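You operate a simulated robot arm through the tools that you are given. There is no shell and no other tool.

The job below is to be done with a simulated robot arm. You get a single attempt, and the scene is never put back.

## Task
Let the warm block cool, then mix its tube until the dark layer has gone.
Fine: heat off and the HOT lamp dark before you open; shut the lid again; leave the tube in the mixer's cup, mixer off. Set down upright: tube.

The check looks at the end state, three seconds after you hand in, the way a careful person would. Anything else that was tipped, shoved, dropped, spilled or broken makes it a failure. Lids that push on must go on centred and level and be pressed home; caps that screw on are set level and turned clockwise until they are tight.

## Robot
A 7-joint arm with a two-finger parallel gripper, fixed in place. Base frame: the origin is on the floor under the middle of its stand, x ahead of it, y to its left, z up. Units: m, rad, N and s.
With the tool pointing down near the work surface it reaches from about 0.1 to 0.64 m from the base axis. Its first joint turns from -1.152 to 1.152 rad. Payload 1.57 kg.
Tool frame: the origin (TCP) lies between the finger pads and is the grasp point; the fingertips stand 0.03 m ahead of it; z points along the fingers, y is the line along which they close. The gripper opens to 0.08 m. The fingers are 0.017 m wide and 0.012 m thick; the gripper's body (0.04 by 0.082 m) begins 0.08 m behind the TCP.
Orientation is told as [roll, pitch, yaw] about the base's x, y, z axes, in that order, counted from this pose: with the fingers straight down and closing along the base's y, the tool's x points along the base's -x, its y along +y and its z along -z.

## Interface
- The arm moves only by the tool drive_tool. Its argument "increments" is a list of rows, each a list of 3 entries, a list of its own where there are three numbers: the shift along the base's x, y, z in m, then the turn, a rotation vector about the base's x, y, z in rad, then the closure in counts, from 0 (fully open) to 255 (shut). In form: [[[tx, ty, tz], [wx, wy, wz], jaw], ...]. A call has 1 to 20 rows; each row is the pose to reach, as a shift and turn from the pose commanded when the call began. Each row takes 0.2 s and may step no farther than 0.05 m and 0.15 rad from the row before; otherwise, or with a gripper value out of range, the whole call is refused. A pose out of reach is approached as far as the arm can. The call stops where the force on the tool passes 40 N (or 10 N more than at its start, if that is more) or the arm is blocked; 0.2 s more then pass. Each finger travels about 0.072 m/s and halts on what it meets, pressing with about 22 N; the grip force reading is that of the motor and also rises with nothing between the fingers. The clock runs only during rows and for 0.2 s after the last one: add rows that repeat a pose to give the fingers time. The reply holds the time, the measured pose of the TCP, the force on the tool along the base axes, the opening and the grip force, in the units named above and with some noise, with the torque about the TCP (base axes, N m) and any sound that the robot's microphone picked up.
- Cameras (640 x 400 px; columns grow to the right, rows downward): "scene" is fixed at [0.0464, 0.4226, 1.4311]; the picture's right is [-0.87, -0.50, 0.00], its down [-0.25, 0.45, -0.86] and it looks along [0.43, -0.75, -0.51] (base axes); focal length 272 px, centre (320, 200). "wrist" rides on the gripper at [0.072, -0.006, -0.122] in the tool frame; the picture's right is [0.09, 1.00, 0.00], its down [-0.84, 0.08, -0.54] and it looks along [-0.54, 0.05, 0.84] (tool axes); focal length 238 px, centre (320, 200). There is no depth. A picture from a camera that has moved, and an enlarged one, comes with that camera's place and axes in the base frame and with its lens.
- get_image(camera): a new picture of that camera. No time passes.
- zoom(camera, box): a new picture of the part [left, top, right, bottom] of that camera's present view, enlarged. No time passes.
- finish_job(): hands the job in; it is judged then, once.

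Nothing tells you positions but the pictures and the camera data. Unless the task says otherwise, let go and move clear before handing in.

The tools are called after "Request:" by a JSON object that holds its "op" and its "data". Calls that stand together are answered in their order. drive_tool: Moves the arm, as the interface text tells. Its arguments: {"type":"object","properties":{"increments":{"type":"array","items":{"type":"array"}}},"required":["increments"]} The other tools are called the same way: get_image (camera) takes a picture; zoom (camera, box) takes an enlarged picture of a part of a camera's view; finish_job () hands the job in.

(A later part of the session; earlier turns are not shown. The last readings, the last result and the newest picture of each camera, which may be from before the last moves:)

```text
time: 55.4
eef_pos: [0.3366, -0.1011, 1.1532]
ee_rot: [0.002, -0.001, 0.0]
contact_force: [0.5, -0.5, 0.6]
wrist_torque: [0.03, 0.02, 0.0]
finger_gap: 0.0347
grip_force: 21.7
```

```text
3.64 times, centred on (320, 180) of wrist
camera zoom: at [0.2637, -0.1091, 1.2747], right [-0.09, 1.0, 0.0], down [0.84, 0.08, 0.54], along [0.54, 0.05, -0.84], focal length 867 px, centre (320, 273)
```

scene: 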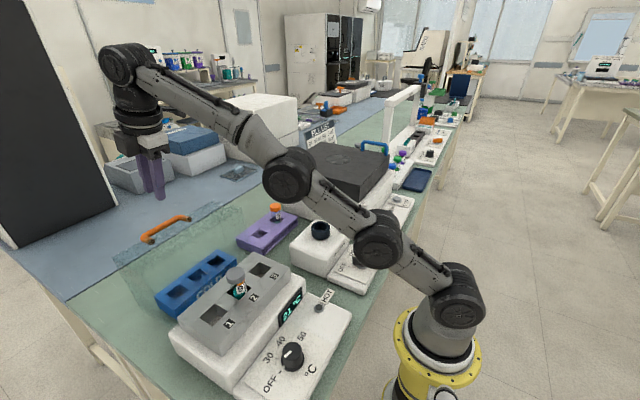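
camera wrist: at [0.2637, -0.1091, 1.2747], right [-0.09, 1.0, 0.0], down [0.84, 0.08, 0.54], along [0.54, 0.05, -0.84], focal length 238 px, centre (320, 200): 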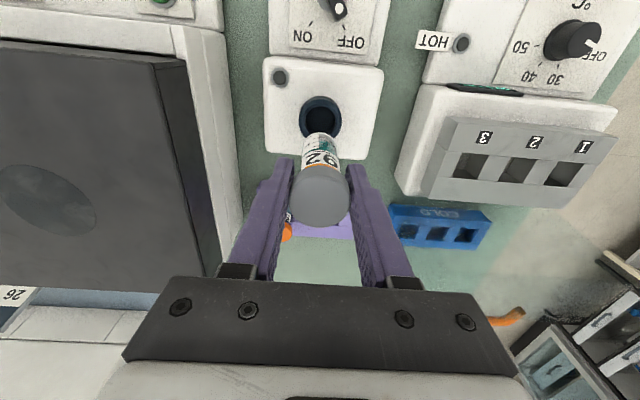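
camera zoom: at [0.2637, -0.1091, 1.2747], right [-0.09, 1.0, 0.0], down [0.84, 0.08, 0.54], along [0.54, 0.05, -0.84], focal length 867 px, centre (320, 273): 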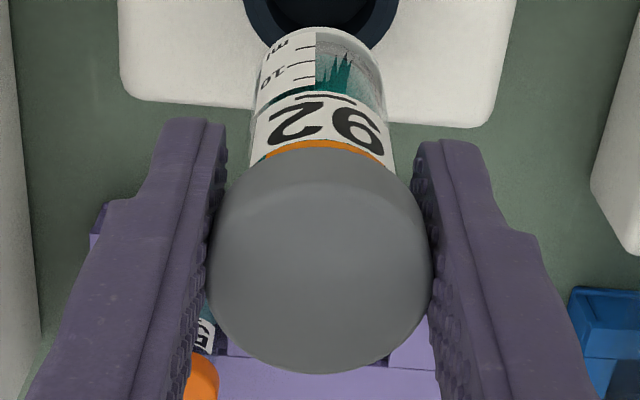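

Cup hole ≈36 mm, tube ≈31 mm, so the clearance is small. I'll lower until the tube's bottom is just above the rim and compare the two directly.

Request:
{"op": "drive_tool", "data": {"increments": [[[-0.002, -0.0005, -0.02], [0, 0, 0], 255], [[-0.002, -0.0005, -0.04], [0, 0, 0], 255], [[-0.002, -0.0005, -0.058], [0, 0, 0], 255], [[-0.002, -0.0005, -0.07], [0, 0, 0], 255], [[-0.002, -0.0005, -0.07], [0, 0, 0], 255]]}}

Request:
{"op": "zoom", "data": {"camera": "wrist", "box": [270, 90, 370, 190]}}

Request:
{"op": "zoom", "data": {"camera": "scene", "box": [280, 170, 380, 260]}}

```text
time: 56.6
eef_pos: [0.334, -0.1011, 1.0851]
ee_rot: [0.0, 0.0, 0.0]
contact_force: [0.1, -0.3, -0.4]
wrist_torque: [0.02, -0.03, -0.03]
finger_gap: 0.0346
grip_force: 21.9
```

```text
4.00 times, centred on (320, 140) of wrist
camera zoom: at [0.2614, -0.1093, 1.2048], right [-0.09, 1.0, 0.0], down [0.84, 0.08, 0.54], along [0.54, 0.05, -0.84], focal length 953 px, centre (320, 440)
```

zoom: 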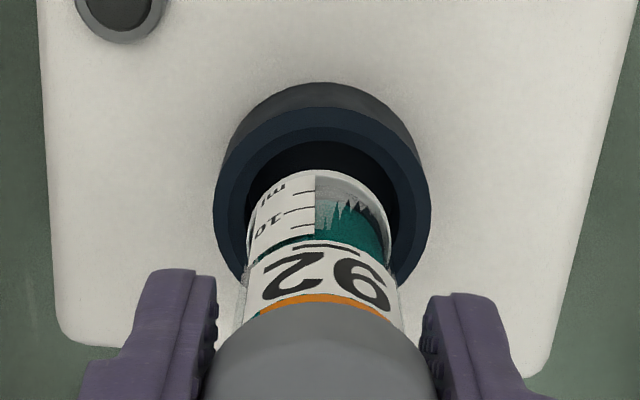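

```text
4.44 times, centred on (330, 215) of scene
camera zoom: at [0.0464, 0.4226, 1.4311], right [-0.87, -0.5, 0.0], down [-0.25, 0.45, -0.86], along [0.43, -0.75, -0.51], focal length 1208 px, centre (276, 133)
```

zoom: 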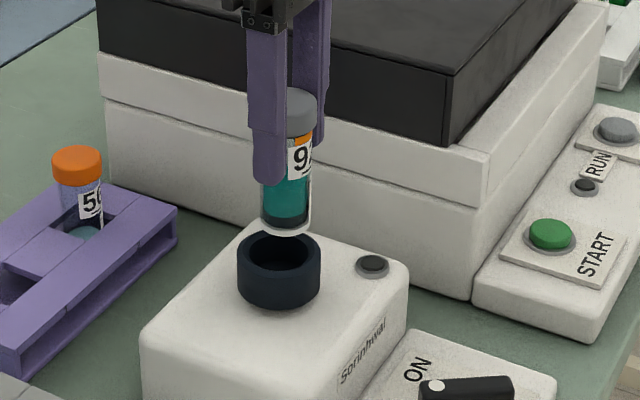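

The scene view shows the tube about 4 mm short in x relative to the cup. I'll correct and compare again.

Request:
{"op": "drive_tool", "data": {"increments": [[[0.0038, 0.0008, 0], [0, 0, 0], 255], [[0.0038, 0.0008, -0.01], [0, 0, 0], 255], [[0.0038, 0.0008, -0.01], [0, 0, 0], 255]]}}

Request:
{"op": "zoom", "data": {"camera": "wrist", "box": [280, 100, 360, 180]}}

Request:
{"op": "zoom", "data": {"camera": "scene", "box": [300, 190, 350, 245]}}

```text
time: 57.4
eef_pos: [0.3379, -0.1001, 1.0746]
ee_rot: [0.002, -0.002, -0.001]
contact_force: [-0.3, 0.1, -2.0]
wrist_torque: [-0.01, -0.02, -0.01]
finger_gap: 0.0348
grip_force: 21.8
```

```text
5.00 times, centred on (320, 140) of wrist
camera zoom: at [0.2654, -0.1084, 1.195], right [-0.09, 1.0, 0.0], down [0.84, 0.08, 0.54], along [0.54, 0.05, -0.84], focal length 1192 px, centre (320, 500)
```

zoom: 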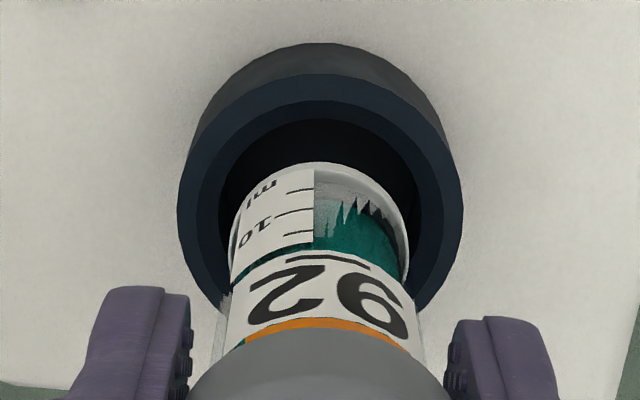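

```text
7.27 times, centred on (325, 218) of scene
camera zoom: at [0.0464, 0.4226, 1.4311], right [-0.87, -0.5, 0.0], down [-0.25, 0.45, -0.86], along [0.43, -0.75, -0.51], focal length 1977 px, centre (284, 73)
```

zoom: 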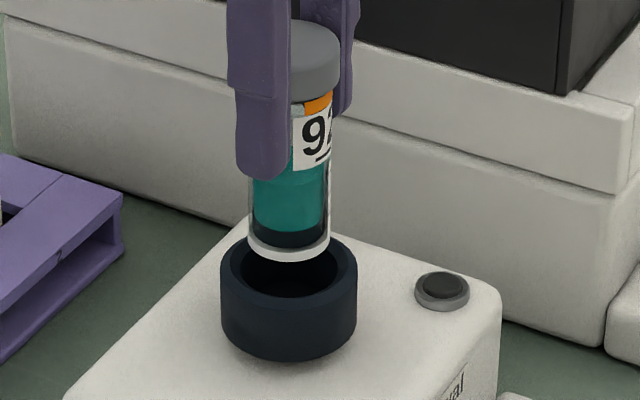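

Both views now show the tube concentric with the cup. I'll lower slowly into it, watching the forces.

Request:
{"op": "drive_tool", "data": {"increments": [[[-0.0005, 0, -0.006], [0, 0, 0], 255], [[-0.0005, 0, -0.012], [0, 0, 0], 255], [[-0.0005, 0, -0.018], [0, 0, 0], 255], [[-0.0005, 0, -0.023], [0, 0, 0], 255], [[-0.0005, 0, -0.026], [0, 0, 0], 255]]}}

Request:
{"op": "zoom", "data": {"camera": "scene", "box": [300, 190, 350, 245]}}

Request:
{"op": "zoom", "data": {"camera": "wrist", "box": [280, 100, 360, 180]}}

```text
time: 58.6
eef_pos: [0.3373, -0.101, 1.0478]
ee_rot: [0.001, 0.0, 0.0]
contact_force: [-0.1, 0.2, 0.3]
wrist_torque: [0.0, 0.01, 0.02]
finger_gap: 0.0346
grip_force: 21.8
```

```text
7.27 times, centred on (325, 218) of scene
camera zoom: at [0.0464, 0.4226, 1.4311], right [-0.87, -0.5, 0.0], down [-0.25, 0.45, -0.86], along [0.43, -0.75, -0.51], focal length 1977 px, centre (284, 73)
```

zoom: 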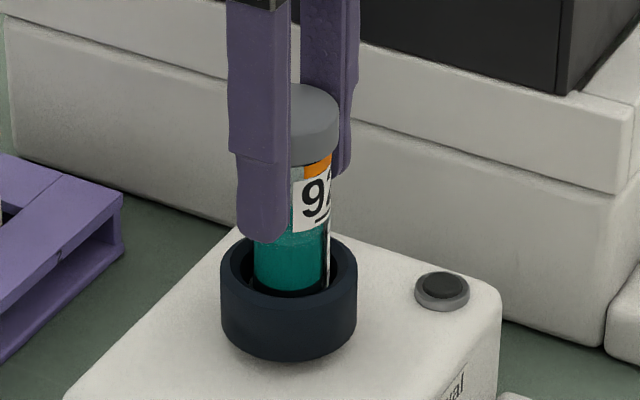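

```text
5.00 times, centred on (320, 140) of wrist
camera zoom: at [0.2652, -0.1082, 1.1686], right [-0.09, 1.0, 0.0], down [0.84, 0.08, 0.54], along [0.54, 0.05, -0.84], focal length 1192 px, centre (320, 500)
```

zoom: 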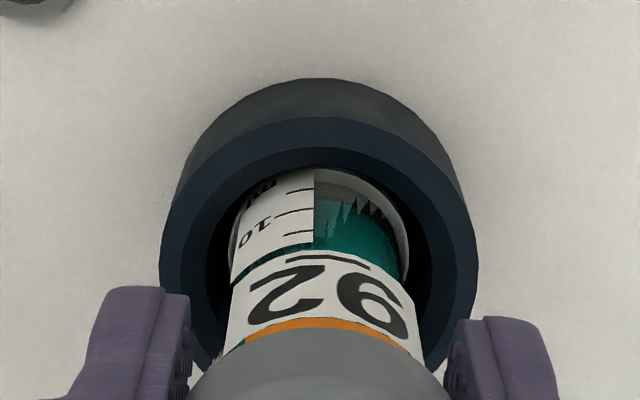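

Request:
{"op": "drive_tool", "data": {"increments": [[[0, 0, -0.003], [0, 0, 0], 255], [[0, 0, -0.006], [0, 0, 0], 255], [[0, 0, -0.009], [0, 0, 0], 255], [[0, 0, -0.012], [0, 0, 0], 255], [[0, 0, -0.012], [0, 0, 0], 255]]}}

Request:
{"op": "zoom", "data": {"camera": "scene", "box": [300, 190, 350, 245]}}

```text
time: 59.8
eef_pos: [0.3384, -0.0988, 1.0359]
ee_rot: [0.002, -0.002, 0.0]
contact_force: [-0.1, 1.1, 3.8]
wrist_torque: [0.06, 0.0, -0.02]
finger_gap: 0.0348
grip_force: 21.6
```

```text
7.27 times, centred on (325, 218) of scene
camera zoom: at [0.0464, 0.4227, 1.4311], right [-0.87, -0.5, 0.0], down [-0.25, 0.45, -0.86], along [0.43, -0.75, -0.51], focal length 1977 px, centre (284, 73)
```

zoom: 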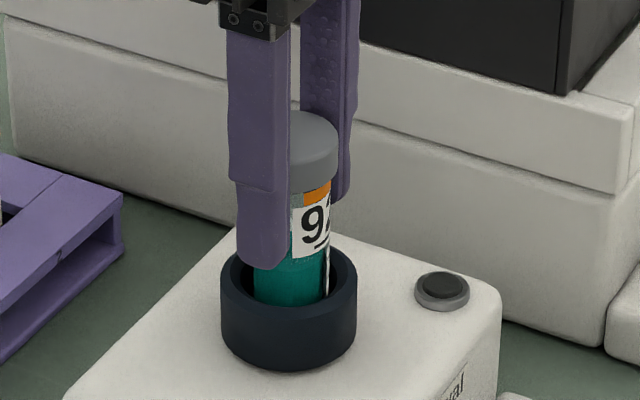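

The cup has been pushed down slightly, about 4 mm at 3.8 N, so the tube's bottom is seated and the cup is sprung. I'll ease back up until the load is gone.

Request:
{"op": "drive_tool", "data": {"increments": [[[0, -0.0005, 0.002], [0, 0, 0], 255], [[0, -0.0005, 0.004], [0, 0, 0], 255], [[0, -0.0005, 0.004], [0, 0, 0], 255]]}}

Request:
{"op": "zoom", "data": {"camera": "scene", "box": [300, 190, 350, 245]}}

Request:
{"op": "zoom", "data": {"camera": "wrist", "box": [270, 90, 370, 190]}}

```text
time: 60.6
eef_pos: [0.3371, -0.1005, 1.0382]
ee_rot: [0.002, 0.0, 0.0]
contact_force: [-0.4, -0.4, 0.4]
wrist_torque: [-0.01, 0.0, 0.01]
finger_gap: 0.0347
grip_force: 21.7
```

```text
7.27 times, centred on (325, 218) of scene
camera zoom: at [0.0464, 0.4226, 1.4311], right [-0.87, -0.5, 0.0], down [-0.25, 0.45, -0.86], along [0.43, -0.75, -0.51], focal length 1977 px, centre (284, 73)
```

zoom: 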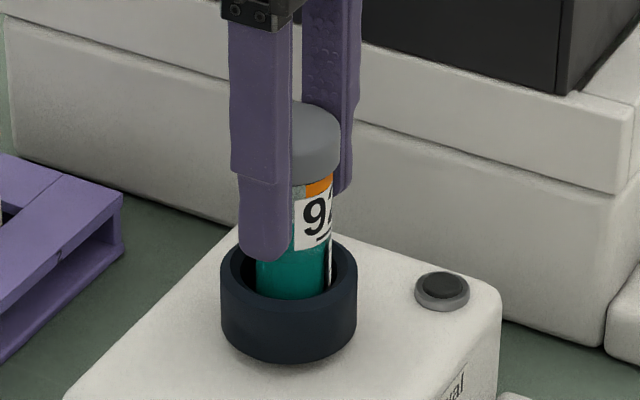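

```text
4.00 times, centred on (320, 140) of wrist
camera zoom: at [0.2647, -0.1083, 1.1606], right [-0.09, 1.0, 0.0], down [0.84, 0.08, 0.54], along [0.54, 0.05, -0.84], focal length 953 px, centre (320, 440)
```

zoom: 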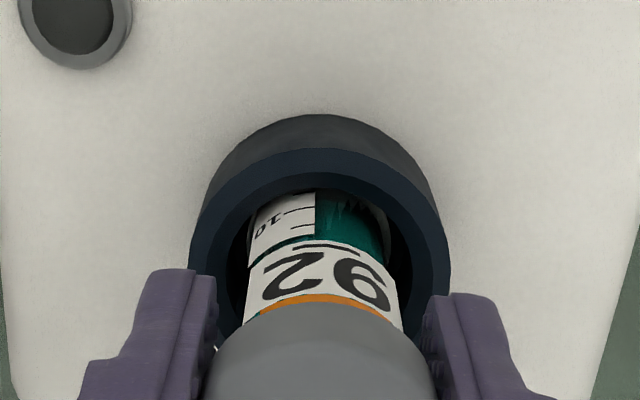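

The cup has risen back and the load is zero. I'll let go of the cap and lift straight up.

Request:
{"op": "drive_tool", "data": {"increments": [[[0, 0, -0.0005], [0, 0, 0], 130], [[0, 0, -0.0005], [0, 0, 0], 100], [[0, 0, -0.0005], [0, 0, 0], 70], [[0, 0, -0.0005], [0, 0, 0], 70]]}}

Request:
{"op": "zoom", "data": {"camera": "scene", "box": [300, 190, 350, 245]}}

Request:
{"op": "get_image", "data": {"camera": "wrist"}}

```text
time: 61.6
eef_pos: [0.3373, -0.1014, 1.0392]
ee_rot: [0.001, 0.001, 0.0]
contact_force: [1.2, 0.2, 0.0]
wrist_torque: [0.0, 0.01, -0.01]
finger_gap: 0.0582
grip_force: 0.0
```

```text
7.27 times, centred on (325, 218) of scene
camera zoom: at [0.0464, 0.4226, 1.4311], right [-0.87, -0.5, 0.0], down [-0.25, 0.45, -0.86], along [0.43, -0.75, -0.51], focal length 1977 px, centre (284, 73)
```

zoom: 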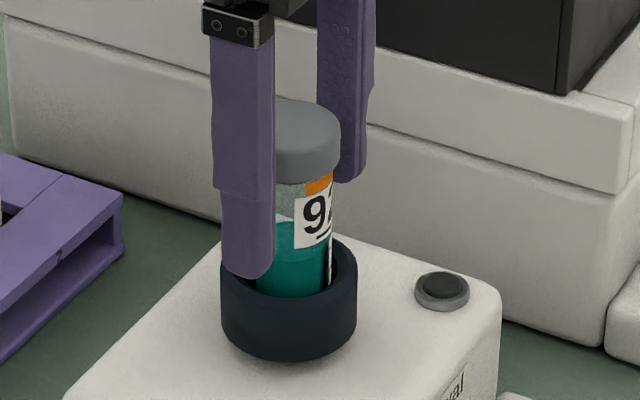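

```text
taken
camera wrist: at [0.2648, -0.1085, 1.1603], right [-0.09, 1.0, 0.0], down [0.84, 0.08, 0.54], along [0.54, 0.05, -0.84], focal length 238 px, centre (320, 200)
```

wrist: 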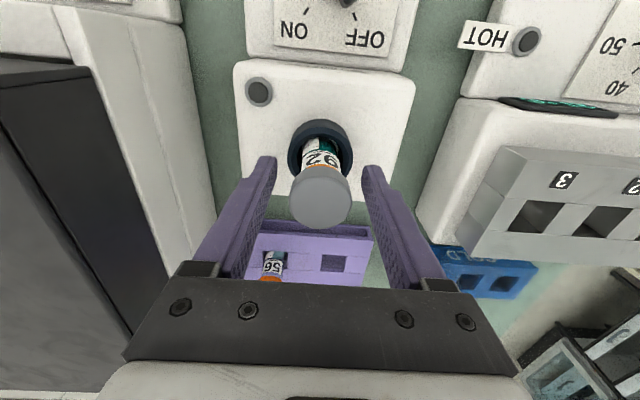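

The tube stands upright in the cup. I'll lift clear and move back to look at the mixer's switch.

Request:
{"op": "drive_tool", "data": {"increments": [[[0, 0, 0.03], [0, 0, 0], 60], [[0, 0, 0.07], [0, 0, 0], 60], [[0, 0, 0.11], [0, 0, 0], 60], [[-0.03, 0, 0.14], [0, 0, 0], 60], [[-0.07, 0, 0.16], [0, 0, 0], 60], [[-0.1, 0, 0.16], [0, 0, 0], 60], [[-0.1, 0, 0.16], [0, 0, 0], 60]]}}

Request:
{"op": "get_image", "data": {"camera": "wrist"}}

Request:
{"op": "zoom", "data": {"camera": "scene", "box": [290, 180, 400, 300]}}

```text
time: 63.2
eef_pos: [0.2359, -0.1005, 1.1986]
ee_rot: [0.001, -0.001, 0.001]
contact_force: [-0.4, 0.0, -0.4]
wrist_torque: [-0.04, -0.05, 0.01]
finger_gap: 0.0611
grip_force: 0.1
```

```text
taken
camera wrist: at [0.1641, -0.1084, 1.3206], right [-0.09, 1.0, 0.0], down [0.84, 0.08, 0.54], along [0.54, 0.05, -0.84], focal length 238 px, centre (320, 200)
```

wrist: 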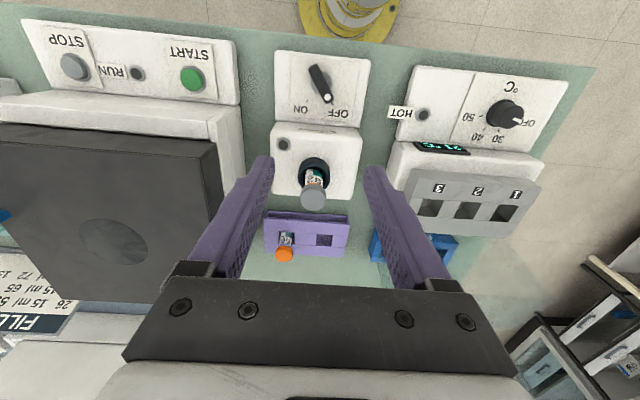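

```text
3.33 times, centred on (345, 240) of scene
camera zoom: at [0.0464, 0.4226, 1.4311], right [-0.87, -0.5, 0.0], down [-0.25, 0.45, -0.86], along [0.43, -0.75, -0.51], focal length 906 px, centre (237, 67)
```

zoom: 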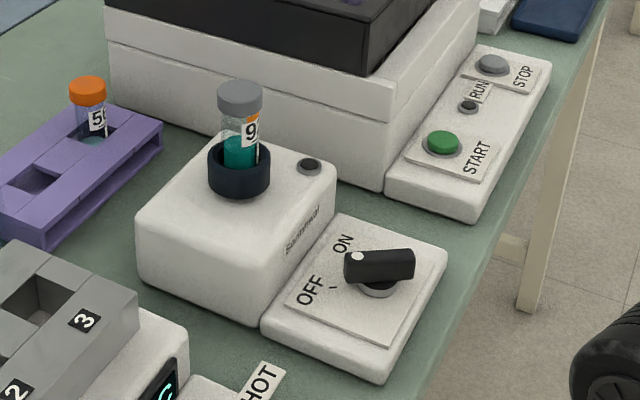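

Request:
{"op": "zoom", "data": {"camera": "wrist", "box": [265, 45, 375, 130]}}

Request:
{"op": "zoom", "data": {"camera": "scene", "box": [315, 235, 385, 295]}}

Request:
{"op": "zoom", "data": {"camera": "scene", "box": [290, 190, 350, 250]}}

```text
4.71 times, centred on (320, 88) of wrist
camera zoom: at [0.1641, -0.1084, 1.3206], right [-0.09, 1.0, 0.0], down [0.84, 0.08, 0.54], along [0.54, 0.05, -0.84], focal length 1122 px, centre (320, 729)
```

zoom: 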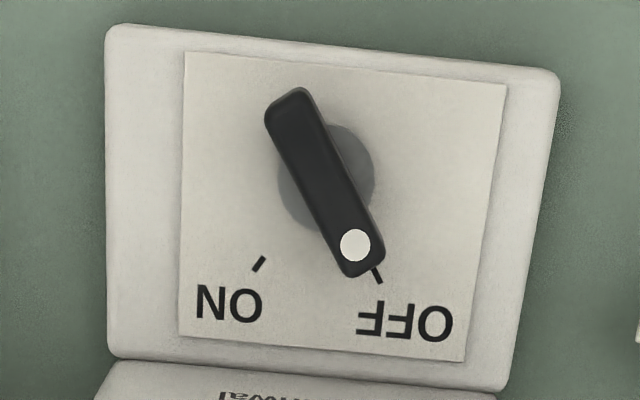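

```text
6.67 times, centred on (350, 265) of scene
camera zoom: at [0.0464, 0.4226, 1.4311], right [-0.87, -0.5, 0.0], down [-0.25, 0.45, -0.86], along [0.43, -0.75, -0.51], focal length 1812 px, centre (120, -233)
```

zoom: 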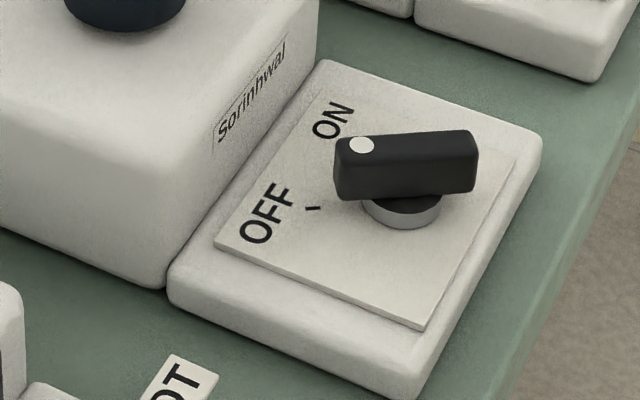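

```text
6.67 times, centred on (320, 220) of scene
camera zoom: at [0.0464, 0.4226, 1.4311], right [-0.87, -0.5, 0.0], down [-0.25, 0.45, -0.86], along [0.43, -0.75, -0.51], focal length 1812 px, centre (320, 67)
```

zoom: 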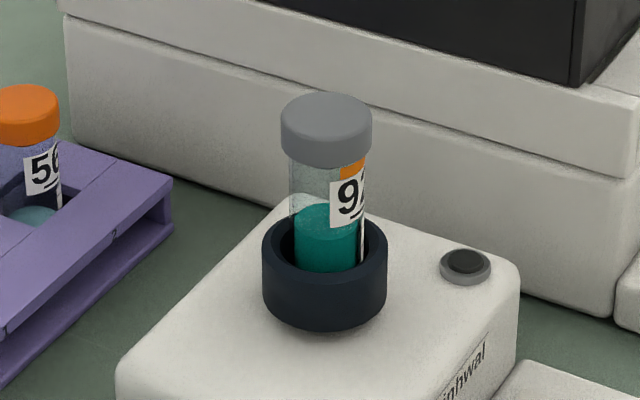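

The mixer switch is a bar pivoting at about (0.211, -0.1025), top z≈0.938. It points at OFF (+35° from x), and ON is at -35°. I'll align above it with the fingers across the bar.

Request:
{"op": "drive_tool", "data": {"increments": [[[-0.008, -0.001, -0.03], [0, 0, 0.13], 110], [[-0.016, -0.002, -0.06], [0, 0, 0.26], 110], [[-0.025, -0.002, -0.09], [0, 0, 0.39], 110], [[-0.025, -0.002, -0.12], [0, 0, 0.52], 110], [[-0.025, -0.002, -0.15], [0, 0, 0.61], 110], [[-0.025, -0.002, -0.15], [0, 0, 0.61], 110]]}}

Request:
{"op": "get_image", "data": {"camera": "wrist"}}

Request:
{"op": "zoom", "data": {"camera": "scene", "box": [290, 180, 400, 300]}}

```text
time: 64.6
eef_pos: [0.2105, -0.1024, 1.0497]
ee_rot: [0.002, -0.001, 0.61]
contact_force: [-0.4, -0.7, 0.3]
wrist_torque: [-0.03, -0.02, -0.02]
finger_gap: 0.0456
grip_force: 0.0
```

```text
taken
camera wrist: at [0.1555, -0.15, 1.1707], right [-0.65, 0.76, 0.0], down [0.64, 0.54, 0.54], along [0.41, 0.35, -0.84], focal length 238 px, centre (320, 200)
```

wrist: 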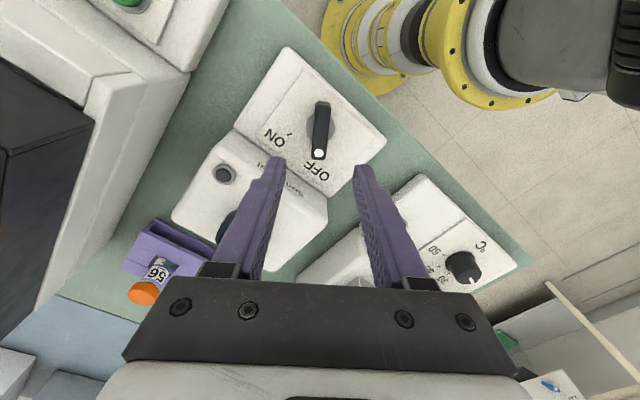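

```text
3.33 times, centred on (345, 240) of scene
camera zoom: at [0.0464, 0.4226, 1.4311], right [-0.87, -0.5, 0.0], down [-0.25, 0.45, -0.86], along [0.43, -0.75, -0.51], focal length 906 px, centre (237, 67)
```

zoom: 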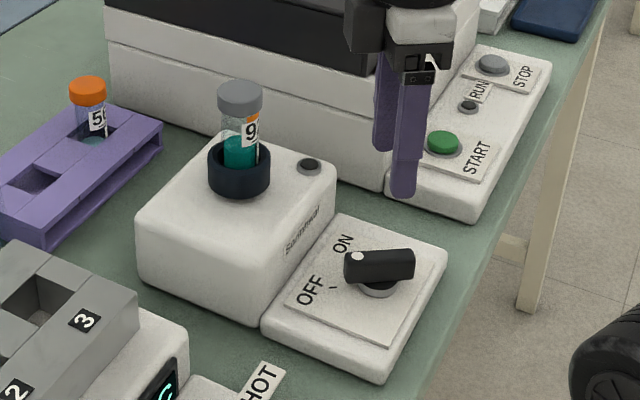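

Request:
{"op": "zoom", "data": {"camera": "wrist", "box": [270, 80, 370, 180]}}

```text
4.00 times, centred on (320, 130) of wrist
camera zoom: at [0.1555, -0.15, 1.1707], right [-0.65, 0.76, 0.0], down [0.64, 0.54, 0.54], along [0.41, 0.35, -0.84], focal length 953 px, centre (320, 480)
```

zoom: 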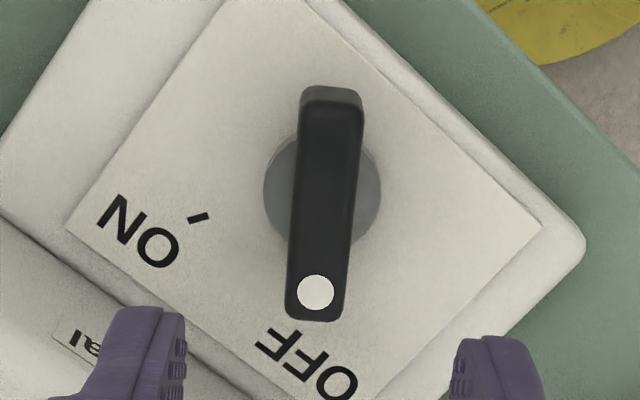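

The bar is aligned with the tool to within a couple of degrees and centred. I'll descend and close on it.

Request:
{"op": "drive_tool", "data": {"increments": [[[0, 0, -0.035], [0, 0, 0], 110], [[0, 0, -0.07], [0, 0, 0], 110], [[0, 0, -0.09], [0, 0, 0], 110], [[0, 0, -0.0985], [0, 0, 0], 110], [[0, 0, -0.0985], [0, 0, 0], 110]]}}

Request:
{"op": "get_image", "data": {"camera": "wrist"}}

Request:
{"op": "zoom", "data": {"camera": "scene", "box": [290, 200, 400, 300]}}

```text
time: 65.8
eef_pos: [0.2127, -0.1015, 0.9499]
ee_rot: [0.002, 0.001, 0.609]
contact_force: [0.7, 0.6, 0.0]
wrist_torque: [0.01, -0.02, -0.03]
finger_gap: 0.0454
grip_force: 0.0
```

```text
taken
camera wrist: at [0.1566, -0.1501, 1.072], right [-0.65, 0.76, 0.0], down [0.64, 0.54, 0.54], along [0.41, 0.35, -0.84], focal length 238 px, centre (320, 200)
```

wrist: 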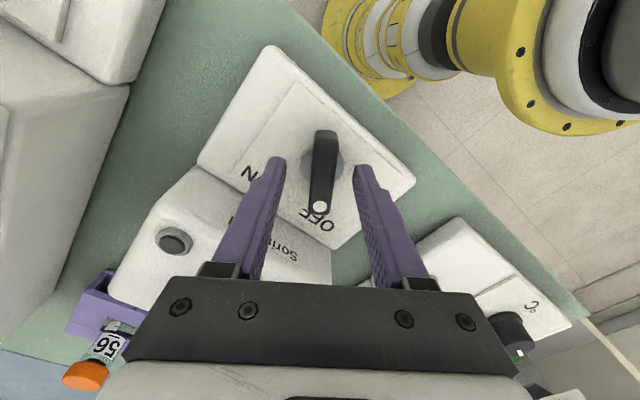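

```text
4.00 times, centred on (345, 250) of scene
camera zoom: at [0.0464, 0.4226, 1.4311], right [-0.87, -0.5, 0.0], down [-0.25, 0.45, -0.86], along [0.43, -0.75, -0.51], focal length 1087 px, centre (220, 0)
```

zoom: 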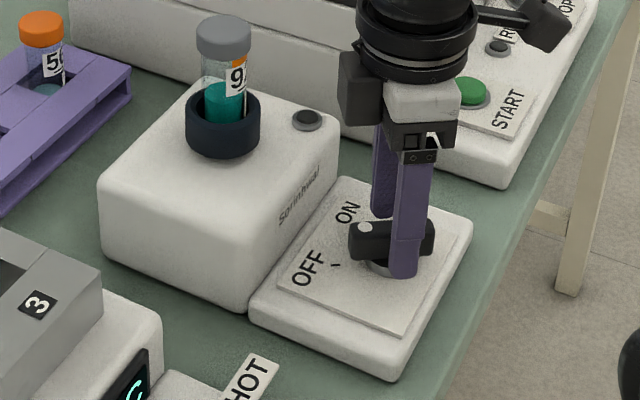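

Request:
{"op": "drive_tool", "data": {"increments": [[[0, 0, 0], [0, 0, 0], 180], [[0, 0, 0], [0, 0, 0], 255], [[0, 0, 0], [0, 0, 0], 255]]}}

```text
time: 66.6
eef_pos: [0.2108, -0.1003, 0.951]
ee_rot: [0.007, 0.001, 0.61]
contact_force: [-7.0, 13.9, 3.6]
wrist_torque: [-0.01, -0.13, 0.02]
finger_gap: 0.0161
grip_force: 31.7
```

I have the bar gripped. I'll ease the small side load and turn the switch clockwise to ON.

Request:
{"op": "drive_tool", "data": {"increments": [[[-0.0008, 0.0012, 0], [0, 0, 0], 255], [[-0.0008, 0.0012, 0], [0, 0, -0.13], 255], [[-0.0006, 0.001, 0], [0, 0, -0.26], 255], [[-0.0004, 0.0008, 0], [0, 0, -0.39], 255], [[-0.0003, 0.0008, 0], [0, 0, -0.52], 255], [[0, 0.0008, 0], [0, 0, -0.65], 255], [[0, 0.0008, 0], [0, 0, -0.78], 255], [[0, 0.0008, 0], [0, 0, -0.91], 255], [[0, 0.0008, 0], [0, 0, -1.04], 255], [[0, 0.0008, 0], [0, 0, -1.14], 255], [[0, 0.0008, 0], [0, 0, -1.22], 255]]}}

Request:
{"op": "get_image", "data": {"camera": "wrist"}}

Request:
{"op": "zoom", "data": {"camera": "scene", "box": [290, 180, 400, 300]}}

```text
time: 69.0
eef_pos: [0.2129, -0.0994, 0.9509]
ee_rot: [0.005, 0.006, -0.614]
contact_force: [0.4, 34.8, 1.8]
wrist_torque: [0.38, 0.45, 0.43]
finger_gap: 0.0156
grip_force: 31.5
```

```text
taken
camera wrist: at [0.1487, -0.0657, 1.072], right [0.5, 0.87, 0.0], down [0.73, -0.42, 0.54], along [0.47, -0.27, -0.84], focal length 238 px, centre (320, 200)
```

wrist: 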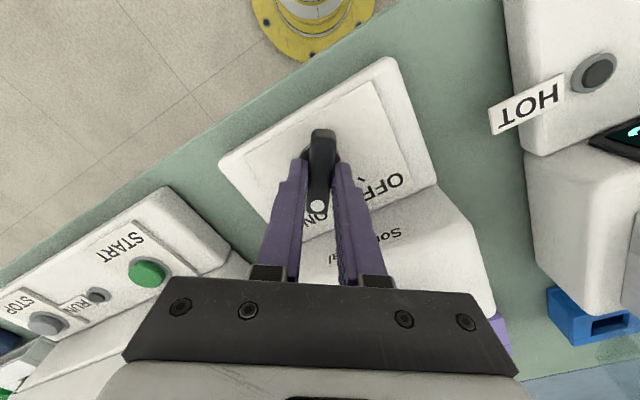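

```text
3.33 times, centred on (345, 240) of scene
camera zoom: at [0.0464, 0.4236, 1.4308], right [-0.87, -0.5, 0.0], down [-0.25, 0.44, -0.86], along [0.43, -0.75, -0.51], focal length 906 px, centre (237, 67)
```

zoom: 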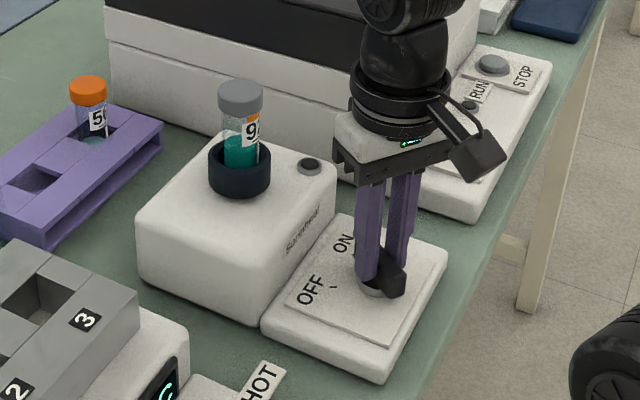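

The switch has turned toward ON but the mixer lamp is still dark. I'll release, lift and check.

Request:
{"op": "drive_tool", "data": {"increments": [[[0, 0.001, 0], [0, 0, 0], 255], [[0, 0.001, 0], [0, 0, 0], 110], [[0, 0.001, 0], [0, 0, 0], 110], [[0, 0.001, 0.03], [0, 0, 0], 110], [[0, 0.001, 0.07], [0, 0, 0], 110], [[0, 0.001, 0.11], [0, 0, 0], 110], [[0, 0.001, 0.15], [0, 0, 0], 110], [[0, 0.001, 0.15], [0, 0, 0], 110]]}}

Request:
{"op": "get_image", "data": {"camera": "wrist"}}

Request:
{"op": "zoom", "data": {"camera": "scene", "box": [290, 180, 400, 300]}}

```text
time: 70.8
eef_pos: [0.2132, -0.0995, 1.1006]
ee_rot: [0.002, 0.002, -0.61]
contact_force: [-0.5, 0.5, -0.7]
wrist_torque: [-0.01, -0.01, 0.01]
finger_gap: 0.0458
grip_force: 0.0
```

```text
taken
camera wrist: at [0.149, -0.0653, 1.2221], right [0.49, 0.87, 0.0], down [0.73, -0.42, 0.54], along [0.47, -0.27, -0.84], focal length 238 px, centre (320, 200)
```

wrist: 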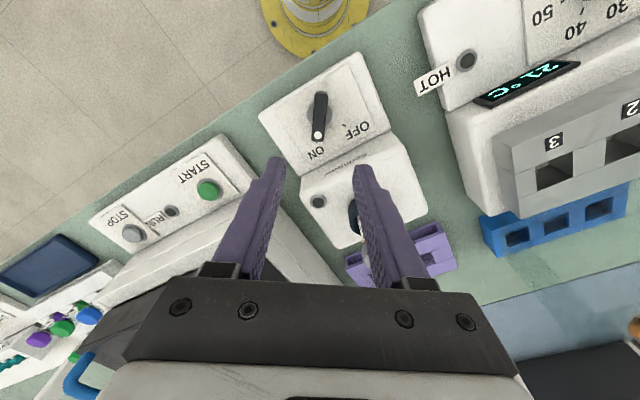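

```text
3.33 times, centred on (345, 240) of scene
camera zoom: at [0.0464, 0.4226, 1.4311], right [-0.87, -0.5, 0.0], down [-0.25, 0.45, -0.86], along [0.43, -0.75, -0.51], focal length 906 px, centre (237, 67)
```

zoom: 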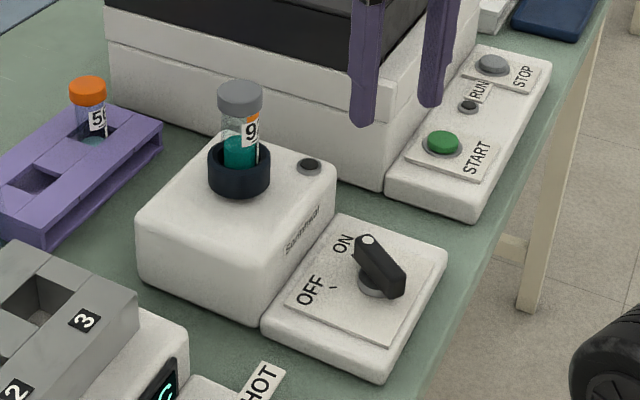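

The switch is on ON but nothing runs, so it's likely a touch-type mixer with that sprung cup. I'll go back to the tube, grip its cap and press the cup down.

Request:
{"op": "drive_tool", "data": {"increments": [[[0, 0, 0.04], [0, 0, 0.13], 60], [[0.02, 0, 0.07], [0, 0, 0.26], 60], [[0.05, 0, 0.08], [0, 0, 0.39], 60], [[0.085, -0.0005, 0.08], [0, 0, 0.52], 60], [[0.11, -0.001, 0.08], [0, 0, 0.61], 60], [[0.1245, -0.001, 0.07], [0, 0, 0.61], 60], [[0.1245, -0.001, 0.03], [0, 0, 0.61], 60], [[0.1245, -0.001, 0.02], [0, 0, 0.61], 60], [[0.1245, -0.001, 0.02], [0, 0, 0.61], 60]]}}

Request:
{"op": "get_image", "data": {"camera": "wrist"}}

Request:
{"op": "zoom", "data": {"camera": "scene", "box": [270, 160, 380, 260]}}

```text
time: 72.8
eef_pos: [0.337, -0.1016, 1.121]
ee_rot: [0.0, -0.001, -0.002]
contact_force: [-0.1, -0.8, 0.2]
wrist_torque: [0.03, -0.01, -0.02]
finger_gap: 0.0613
grip_force: 0.2
```

```text
taken
camera wrist: at [0.2642, -0.1097, 1.2424], right [-0.09, 1.0, 0.0], down [0.84, 0.08, 0.54], along [0.54, 0.05, -0.84], focal length 238 px, centre (320, 200)
```

wrist: 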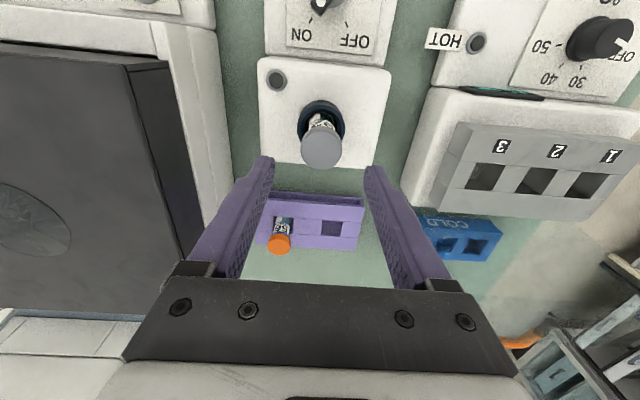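

```text
4.00 times, centred on (325, 210) of scene
camera zoom: at [0.0464, 0.4226, 1.4311], right [-0.87, -0.5, 0.0], down [-0.25, 0.45, -0.86], along [0.43, -0.75, -0.51], focal length 1087 px, centre (300, 160)
```

zoom: 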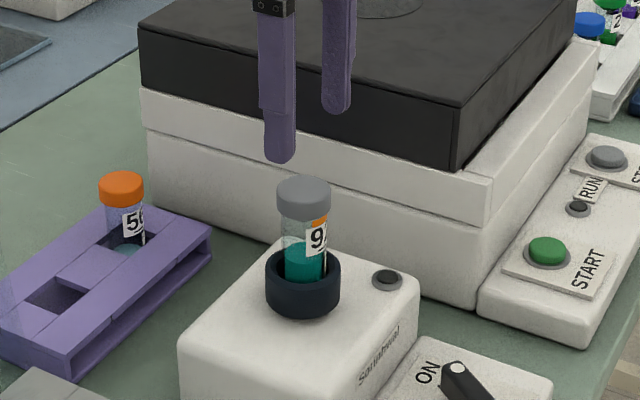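

Request:
{"op": "drive_tool", "data": {"increments": [[[0.001, 0, -0.03], [0, 0, 0], 60], [[0.001, 0, -0.06], [0, 0, 0], 60], [[0.001, 0, -0.075], [0, 0, 0], 60], [[0.001, 0, -0.082], [0, 0, 0], 60], [[0.001, 0, -0.082], [0, 0, 0], 150], [[0.001, 0, -0.082], [0, 0, 0], 255], [[0.001, 0, -0.082], [0, 0, 0], 255]]}}

Request:
{"op": "get_image", "data": {"camera": "wrist"}}

Request:
{"op": "zoom", "data": {"camera": "scene", "box": [290, 180, 370, 250]}}

```text
time: 74.4
eef_pos: [0.3378, -0.1019, 1.0381]
ee_rot: [0.002, 0.001, 0.0]
contact_force: [0.0, 0.1, 0.3]
wrist_torque: [0.05, 0.0, -0.02]
finger_gap: 0.0348
grip_force: 21.5
```

```text
taken
camera wrist: at [0.2651, -0.1096, 1.1596], right [-0.09, 1.0, 0.0], down [0.84, 0.08, 0.54], along [0.54, 0.05, -0.84], focal length 238 px, centre (320, 200)
```

wrist: 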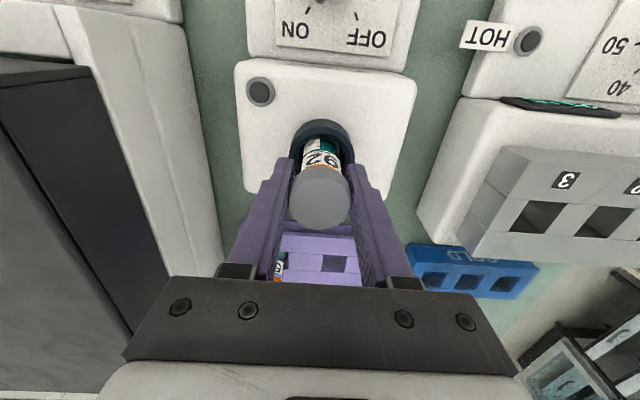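

```text
5.71 times, centred on (330, 215) of scene
camera zoom: at [0.0464, 0.4226, 1.4311], right [-0.87, -0.5, 0.0], down [-0.25, 0.45, -0.86], along [0.43, -0.75, -0.51], focal length 1553 px, centre (263, 114)
```

zoom: 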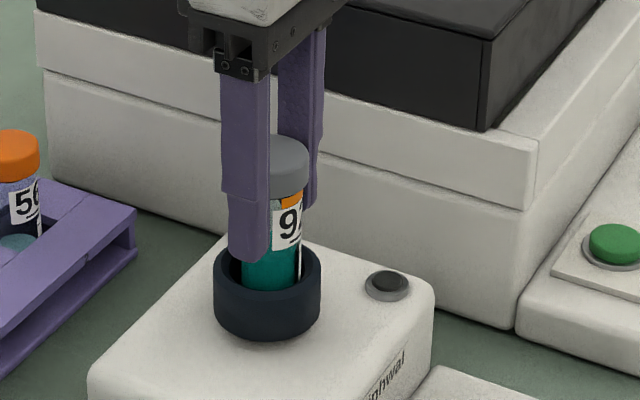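

The cap is gripped again with no load. I'll press down a few millimetres, hold, and watch the lamp and sound.

Request:
{"op": "drive_tool", "data": {"increments": [[[0, 0, -0.002], [0, 0, 0], 255], [[0, 0, -0.0035], [0, 0, 0], 255], [[0, 0, -0.005], [0, 0, 0], 255], [[0, 0, -0.005], [0, 0, 0], 255]]}}

Request:
{"op": "zoom", "data": {"camera": "scene", "box": [290, 180, 370, 250]}}

Request:
{"op": "zoom", "data": {"camera": "wrist", "box": [230, 60, 400, 190]}}

```text
time: 75.4
eef_pos: [0.3383, -0.1028, 1.0341]
ee_rot: [0.001, -0.002, 0.0]
contact_force: [-0.3, 2.4, 4.7]
wrist_torque: [0.06, 0.02, 0.0]
finger_gap: 0.0349
grip_force: 22.0
```

```text
5.71 times, centred on (330, 215) of scene
camera zoom: at [0.0463, 0.4227, 1.4311], right [-0.87, -0.5, 0.0], down [-0.25, 0.45, -0.86], along [0.43, -0.75, -0.51], focal length 1553 px, centre (263, 114)
```

zoom: 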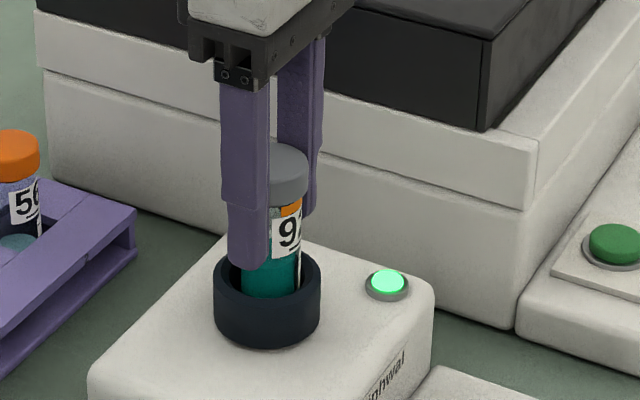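

```text
3.08 times, centred on (315, 125) of wrist
camera zoom: at [0.2652, -0.1095, 1.1551], right [-0.09, 1.0, 0.0], down [0.84, 0.08, 0.54], along [0.54, 0.05, -0.84], focal length 733 px, centre (335, 431)
```

zoom: 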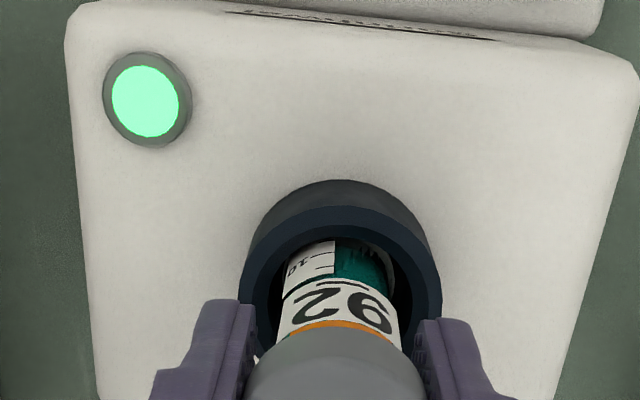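

The mixer lamp lit green, so it runs while pressed. I'll hold the press and check on the layer.

Request:
{"op": "drive_tool", "data": {"increments": [[[0, 0, -0.0005], [0, 0, 0], 255], [[0, 0, -0.0005], [0, 0, 0], 255], [[0, 0, -0.0005], [0, 0, 0], 255], [[0, 0, -0.0005], [0, 0, 0], 255], [[0, 0, -0.0005], [0, 0, 0], 255], [[0, 0, -0.0005], [0, 0, 0], 255], [[0, 0, -0.0005], [0, 0, 0], 255], [[0, 0, -0.0005], [0, 0, 0], 255], [[0, 0, -0.0005], [0, 0, 0], 255], [[0, 0, -0.0005], [0, 0, 0], 255], [[0, 0, -0.0005], [0, 0, 0], 255], [[0, 0, -0.0005], [0, 0, 0], 255], [[0, 0, -0.0005], [0, 0, 0], 255], [[0, 0, -0.0005], [0, 0, 0], 255], [[0, 0, -0.0005], [0, 0, 0], 255], [[0, 0, -0.0005], [0, 0, 0], 255], [[0, 0, -0.0005], [0, 0, 0], 255], [[0, 0, -0.0005], [0, 0, 0], 255], [[0, 0, -0.0005], [0, 0, 0], 255], [[0, 0, -0.0005], [0, 0, 0], 255]]}}

Request:
{"op": "zoom", "data": {"camera": "scene", "box": [290, 180, 370, 250]}}

Request:
{"op": "zoom", "data": {"camera": "wrist", "box": [280, 100, 360, 180]}}

```text
time: 79.6
eef_pos: [0.3371, -0.1021, 1.0335]
ee_rot: [0.001, 0.001, 0.001]
contact_force: [-1.2, 0.4, 9.0]
wrist_torque: [0.0, -0.01, 0.03]
finger_gap: 0.035
grip_force: 21.3
```

```text
5.71 times, centred on (330, 215) of scene
camera zoom: at [0.0463, 0.4227, 1.4311], right [-0.87, -0.5, 0.0], down [-0.25, 0.45, -0.86], along [0.43, -0.75, -0.51], focal length 1553 px, centre (263, 114)
```

zoom: 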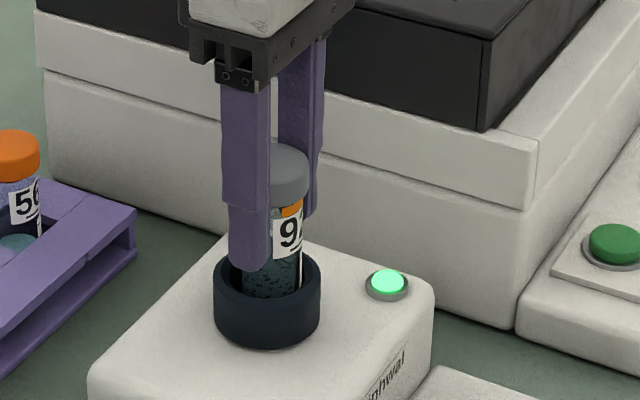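

```text
5.00 times, centred on (320, 140) of wrist
camera zoom: at [0.265, -0.1098, 1.1543], right [-0.09, 1.0, 0.0], down [0.84, 0.08, 0.54], along [0.54, 0.05, -0.84], focal length 1192 px, centre (320, 500)
```

zoom: 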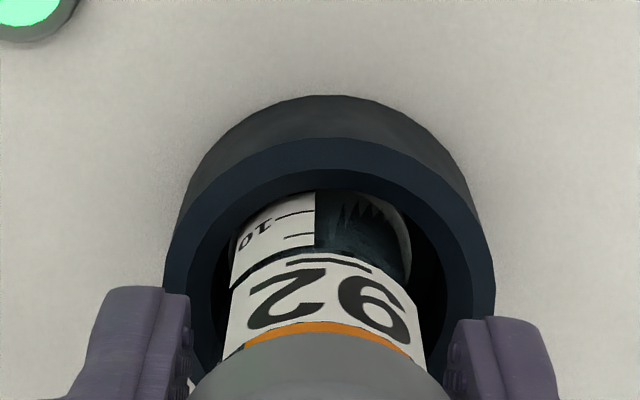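

The liquid has turned darker and speckled as the layer mixes in. I'll keep pressing.

Request:
{"op": "drive_tool", "data": {"increments": [[[0, 0, 0], [0, 0, 0], 255], [[0, 0, 0], [0, 0, 0], 255], [[0, 0, 0], [0, 0, 0], 255], [[0, 0, 0], [0, 0, 0], 255], [[0, 0, 0], [0, 0, 0], 255], [[0, 0, 0], [0, 0, 0], 255], [[0, 0, 0], [0, 0, 0], 255], [[0, 0, 0], [0, 0, 0], 255], [[0, 0, 0], [0, 0, 0], 255], [[0, 0, 0], [0, 0, 0], 255], [[0, 0, 0], [0, 0, 0], 255], [[0, 0, 0], [0, 0, 0], 255], [[0, 0, 0], [0, 0, 0], 255], [[0, 0, 0], [0, 0, 0], 255], [[0, 0, 0], [0, 0, 0], 255], [[0, 0, 0], [0, 0, 0], 255], [[0, 0, 0], [0, 0, 0], 255], [[0, 0, 0], [0, 0, 0], 255], [[0, 0, 0], [0, 0, 0], 255], [[0, 0, 0], [0, 0, 0], 255]]}}

Request:
{"op": "zoom", "data": {"camera": "scene", "box": [290, 180, 370, 250]}}

Request:
{"op": "zoom", "data": {"camera": "scene", "box": [310, 205, 340, 235]}}

```text
time: 83.8
eef_pos: [0.3382, -0.1022, 1.0332]
ee_rot: [0.001, -0.001, 0.002]
contact_force: [0.5, 0.6, 5.4]
wrist_torque: [-0.04, -0.05, -0.01]
finger_gap: 0.0346
grip_force: 22.4
```

```text
5.71 times, centred on (330, 215) of scene
camera zoom: at [0.0464, 0.4226, 1.4311], right [-0.87, -0.5, 0.0], down [-0.25, 0.45, -0.86], along [0.43, -0.75, -0.51], focal length 1553 px, centre (263, 114)
```

zoom: 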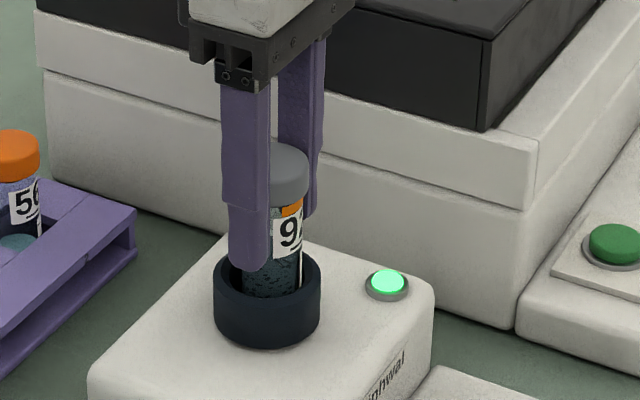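

```text
13.33 times, centred on (325, 220) of scene
camera zoom: at [0.0464, 0.4226, 1.4311], right [-0.87, -0.5, 0.0], down [-0.25, 0.45, -0.86], along [0.43, -0.75, -0.51], focal length 3624 px, centre (253, -67)
```

zoom: 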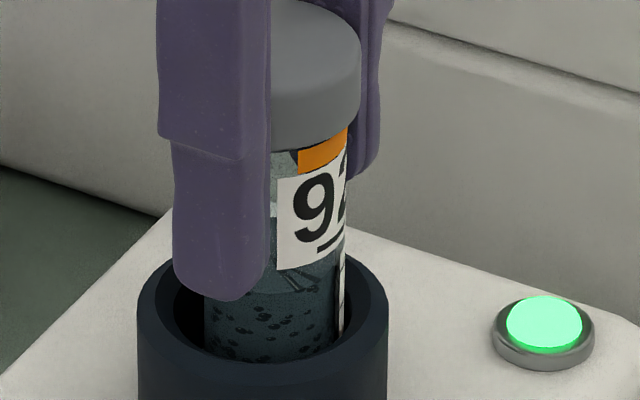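

Dark clumps are still visible, so mixing isn't complete. I'll keep holding.

Request:
{"op": "drive_tool", "data": {"increments": [[[0, 0, 0], [0, 0, 0], 255], [[0, 0, 0], [0, 0, 0], 255], [[0, 0, 0], [0, 0, 0], 255], [[0, 0, 0], [0, 0, 0], 255], [[0, 0, 0], [0, 0, 0], 255], [[0, 0, 0], [0, 0, 0], 255], [[0, 0, 0], [0, 0, 0], 255], [[0, 0, 0], [0, 0, 0], 255], [[0, 0, 0], [0, 0, 0], 255], [[0, 0, 0], [0, 0, 0], 255], [[0, 0, 0], [0, 0, 0], 255], [[0, 0, 0], [0, 0, 0], 255], [[0, 0, 0], [0, 0, 0], 255], [[0, 0, 0], [0, 0, 0], 255], [[0, 0, 0], [0, 0, 0], 255], [[0, 0, 0], [0, 0, 0], 255], [[0, 0, 0], [0, 0, 0], 255], [[0, 0, 0], [0, 0, 0], 255], [[0, 0, 0], [0, 0, 0], 255], [[0, 0, 0], [0, 0, 0], 255]]}}

Request:
{"op": "zoom", "data": {"camera": "scene", "box": [310, 205, 340, 235]}}

```text
time: 88.0
eef_pos: [0.3375, -0.1013, 1.0332]
ee_rot: [0.003, -0.001, 0.003]
contact_force: [-0.4, -0.4, 4.0]
wrist_torque: [-0.02, 0.02, 0.0]
finger_gap: 0.0347
grip_force: 21.9
```

```text
13.33 times, centred on (325, 220) of scene
camera zoom: at [0.0464, 0.4226, 1.4311], right [-0.87, -0.5, 0.0], down [-0.25, 0.45, -0.86], along [0.43, -0.75, -0.51], focal length 3624 px, centre (253, -67)
```

zoom: 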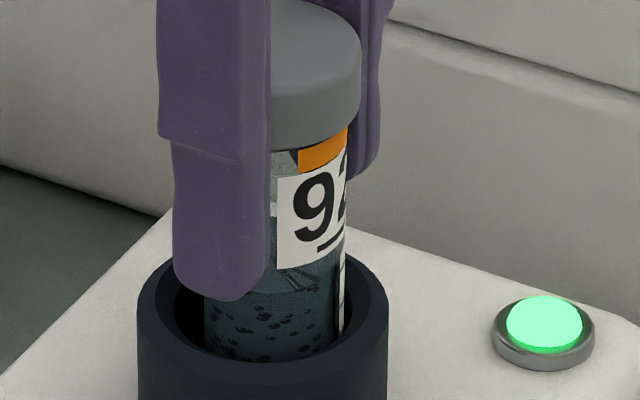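

The appearance isn't changing any more. I'll lift the tube out far enough to see whether the dark bottom layer is gone.

Request:
{"op": "drive_tool", "data": {"increments": [[[0, 0, 0.005], [0, 0, 0], 255], [[0, 0, 0.015], [0, 0, 0], 255], [[0, 0, 0.025], [0, 0, 0], 255], [[0, 0, 0.04], [0, 0, 0], 255], [[0, 0, 0.05], [0, 0, 0], 255], [[0, 0, 0.05], [0, 0, 0], 255]]}}

Request:
{"op": "zoom", "data": {"camera": "scene", "box": [305, 190, 345, 235]}}

Request:
{"op": "zoom", "data": {"camera": "scene", "box": [290, 170, 370, 250]}}

```text
time: 89.4
eef_pos: [0.3379, -0.1019, 1.0829]
ee_rot: [0.003, 0.001, 0.0]
contact_force: [-0.2, -0.9, -0.5]
wrist_torque: [0.03, 0.01, 0.0]
finger_gap: 0.0349
grip_force: 22.1
```

```text
8.89 times, centred on (325, 212) of scene
camera zoom: at [0.0464, 0.4226, 1.4311], right [-0.87, -0.5, 0.0], down [-0.25, 0.45, -0.86], along [0.43, -0.75, -0.51], focal length 2416 px, centre (276, 89)
```

zoom: 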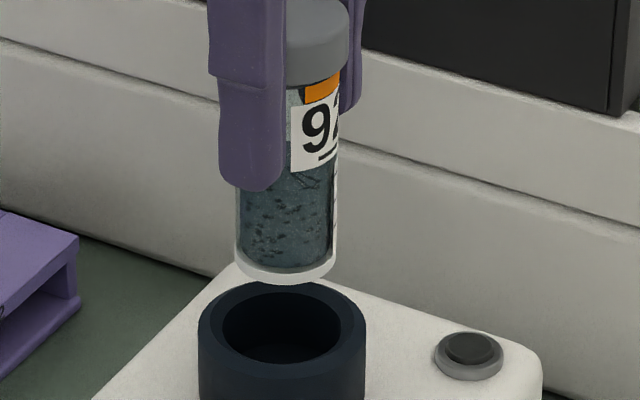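

```text
5.00 times, centred on (330, 210) of scene
camera zoom: at [0.0464, 0.4226, 1.4311], right [-0.87, -0.5, 0.0], down [-0.25, 0.45, -0.86], along [0.43, -0.75, -0.51], focal length 1359 px, centre (270, 150)
```

zoom: 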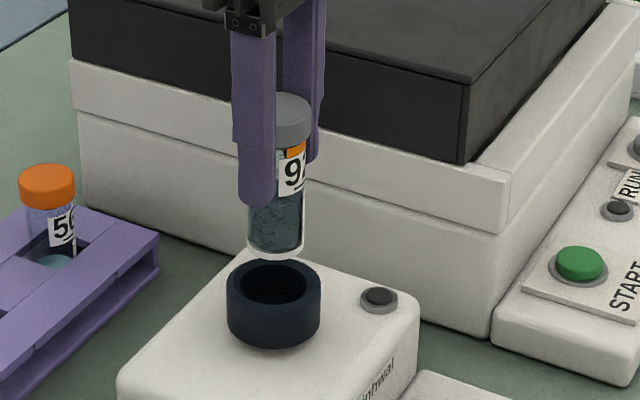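

Request:
{"op": "zoom", "data": {"camera": "scene", "box": [313, 200, 337, 228]}}

Request:
{"op": "zoom", "data": {"camera": "wrist", "box": [290, 110, 350, 180]}}

```text
14.29 times, centred on (325, 214) of scene
camera zoom: at [0.0464, 0.4226, 1.4311], right [-0.87, -0.5, 0.0], down [-0.25, 0.45, -0.86], along [0.43, -0.75, -0.51], focal length 3883 px, centre (249, 0)
```

zoom: 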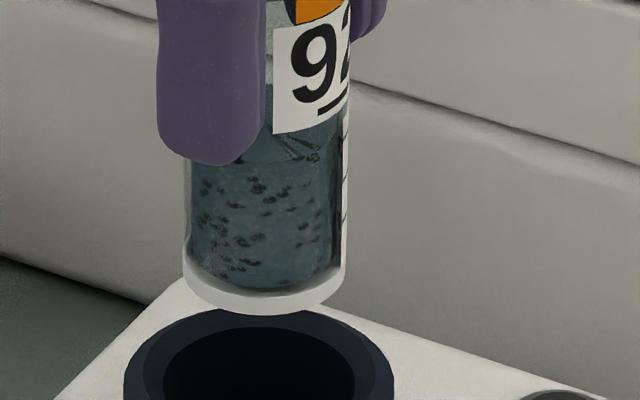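

```text
5.71 times, centred on (320, 145) of wrist
camera zoom: at [0.2653, -0.1095, 1.2045], right [-0.09, 1.0, 0.0], down [0.84, 0.08, 0.54], along [0.54, 0.05, -0.84], focal length 1362 px, centre (320, 514)
```

zoom: 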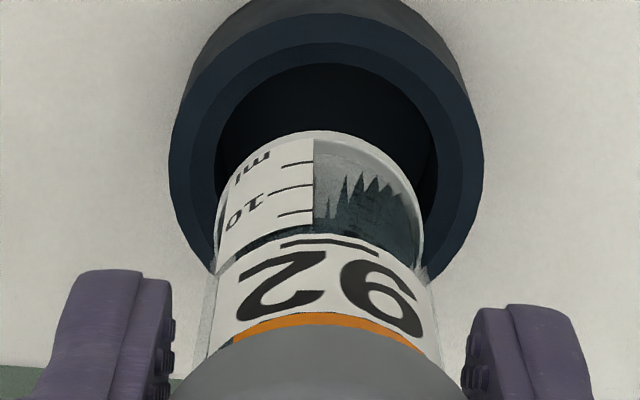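

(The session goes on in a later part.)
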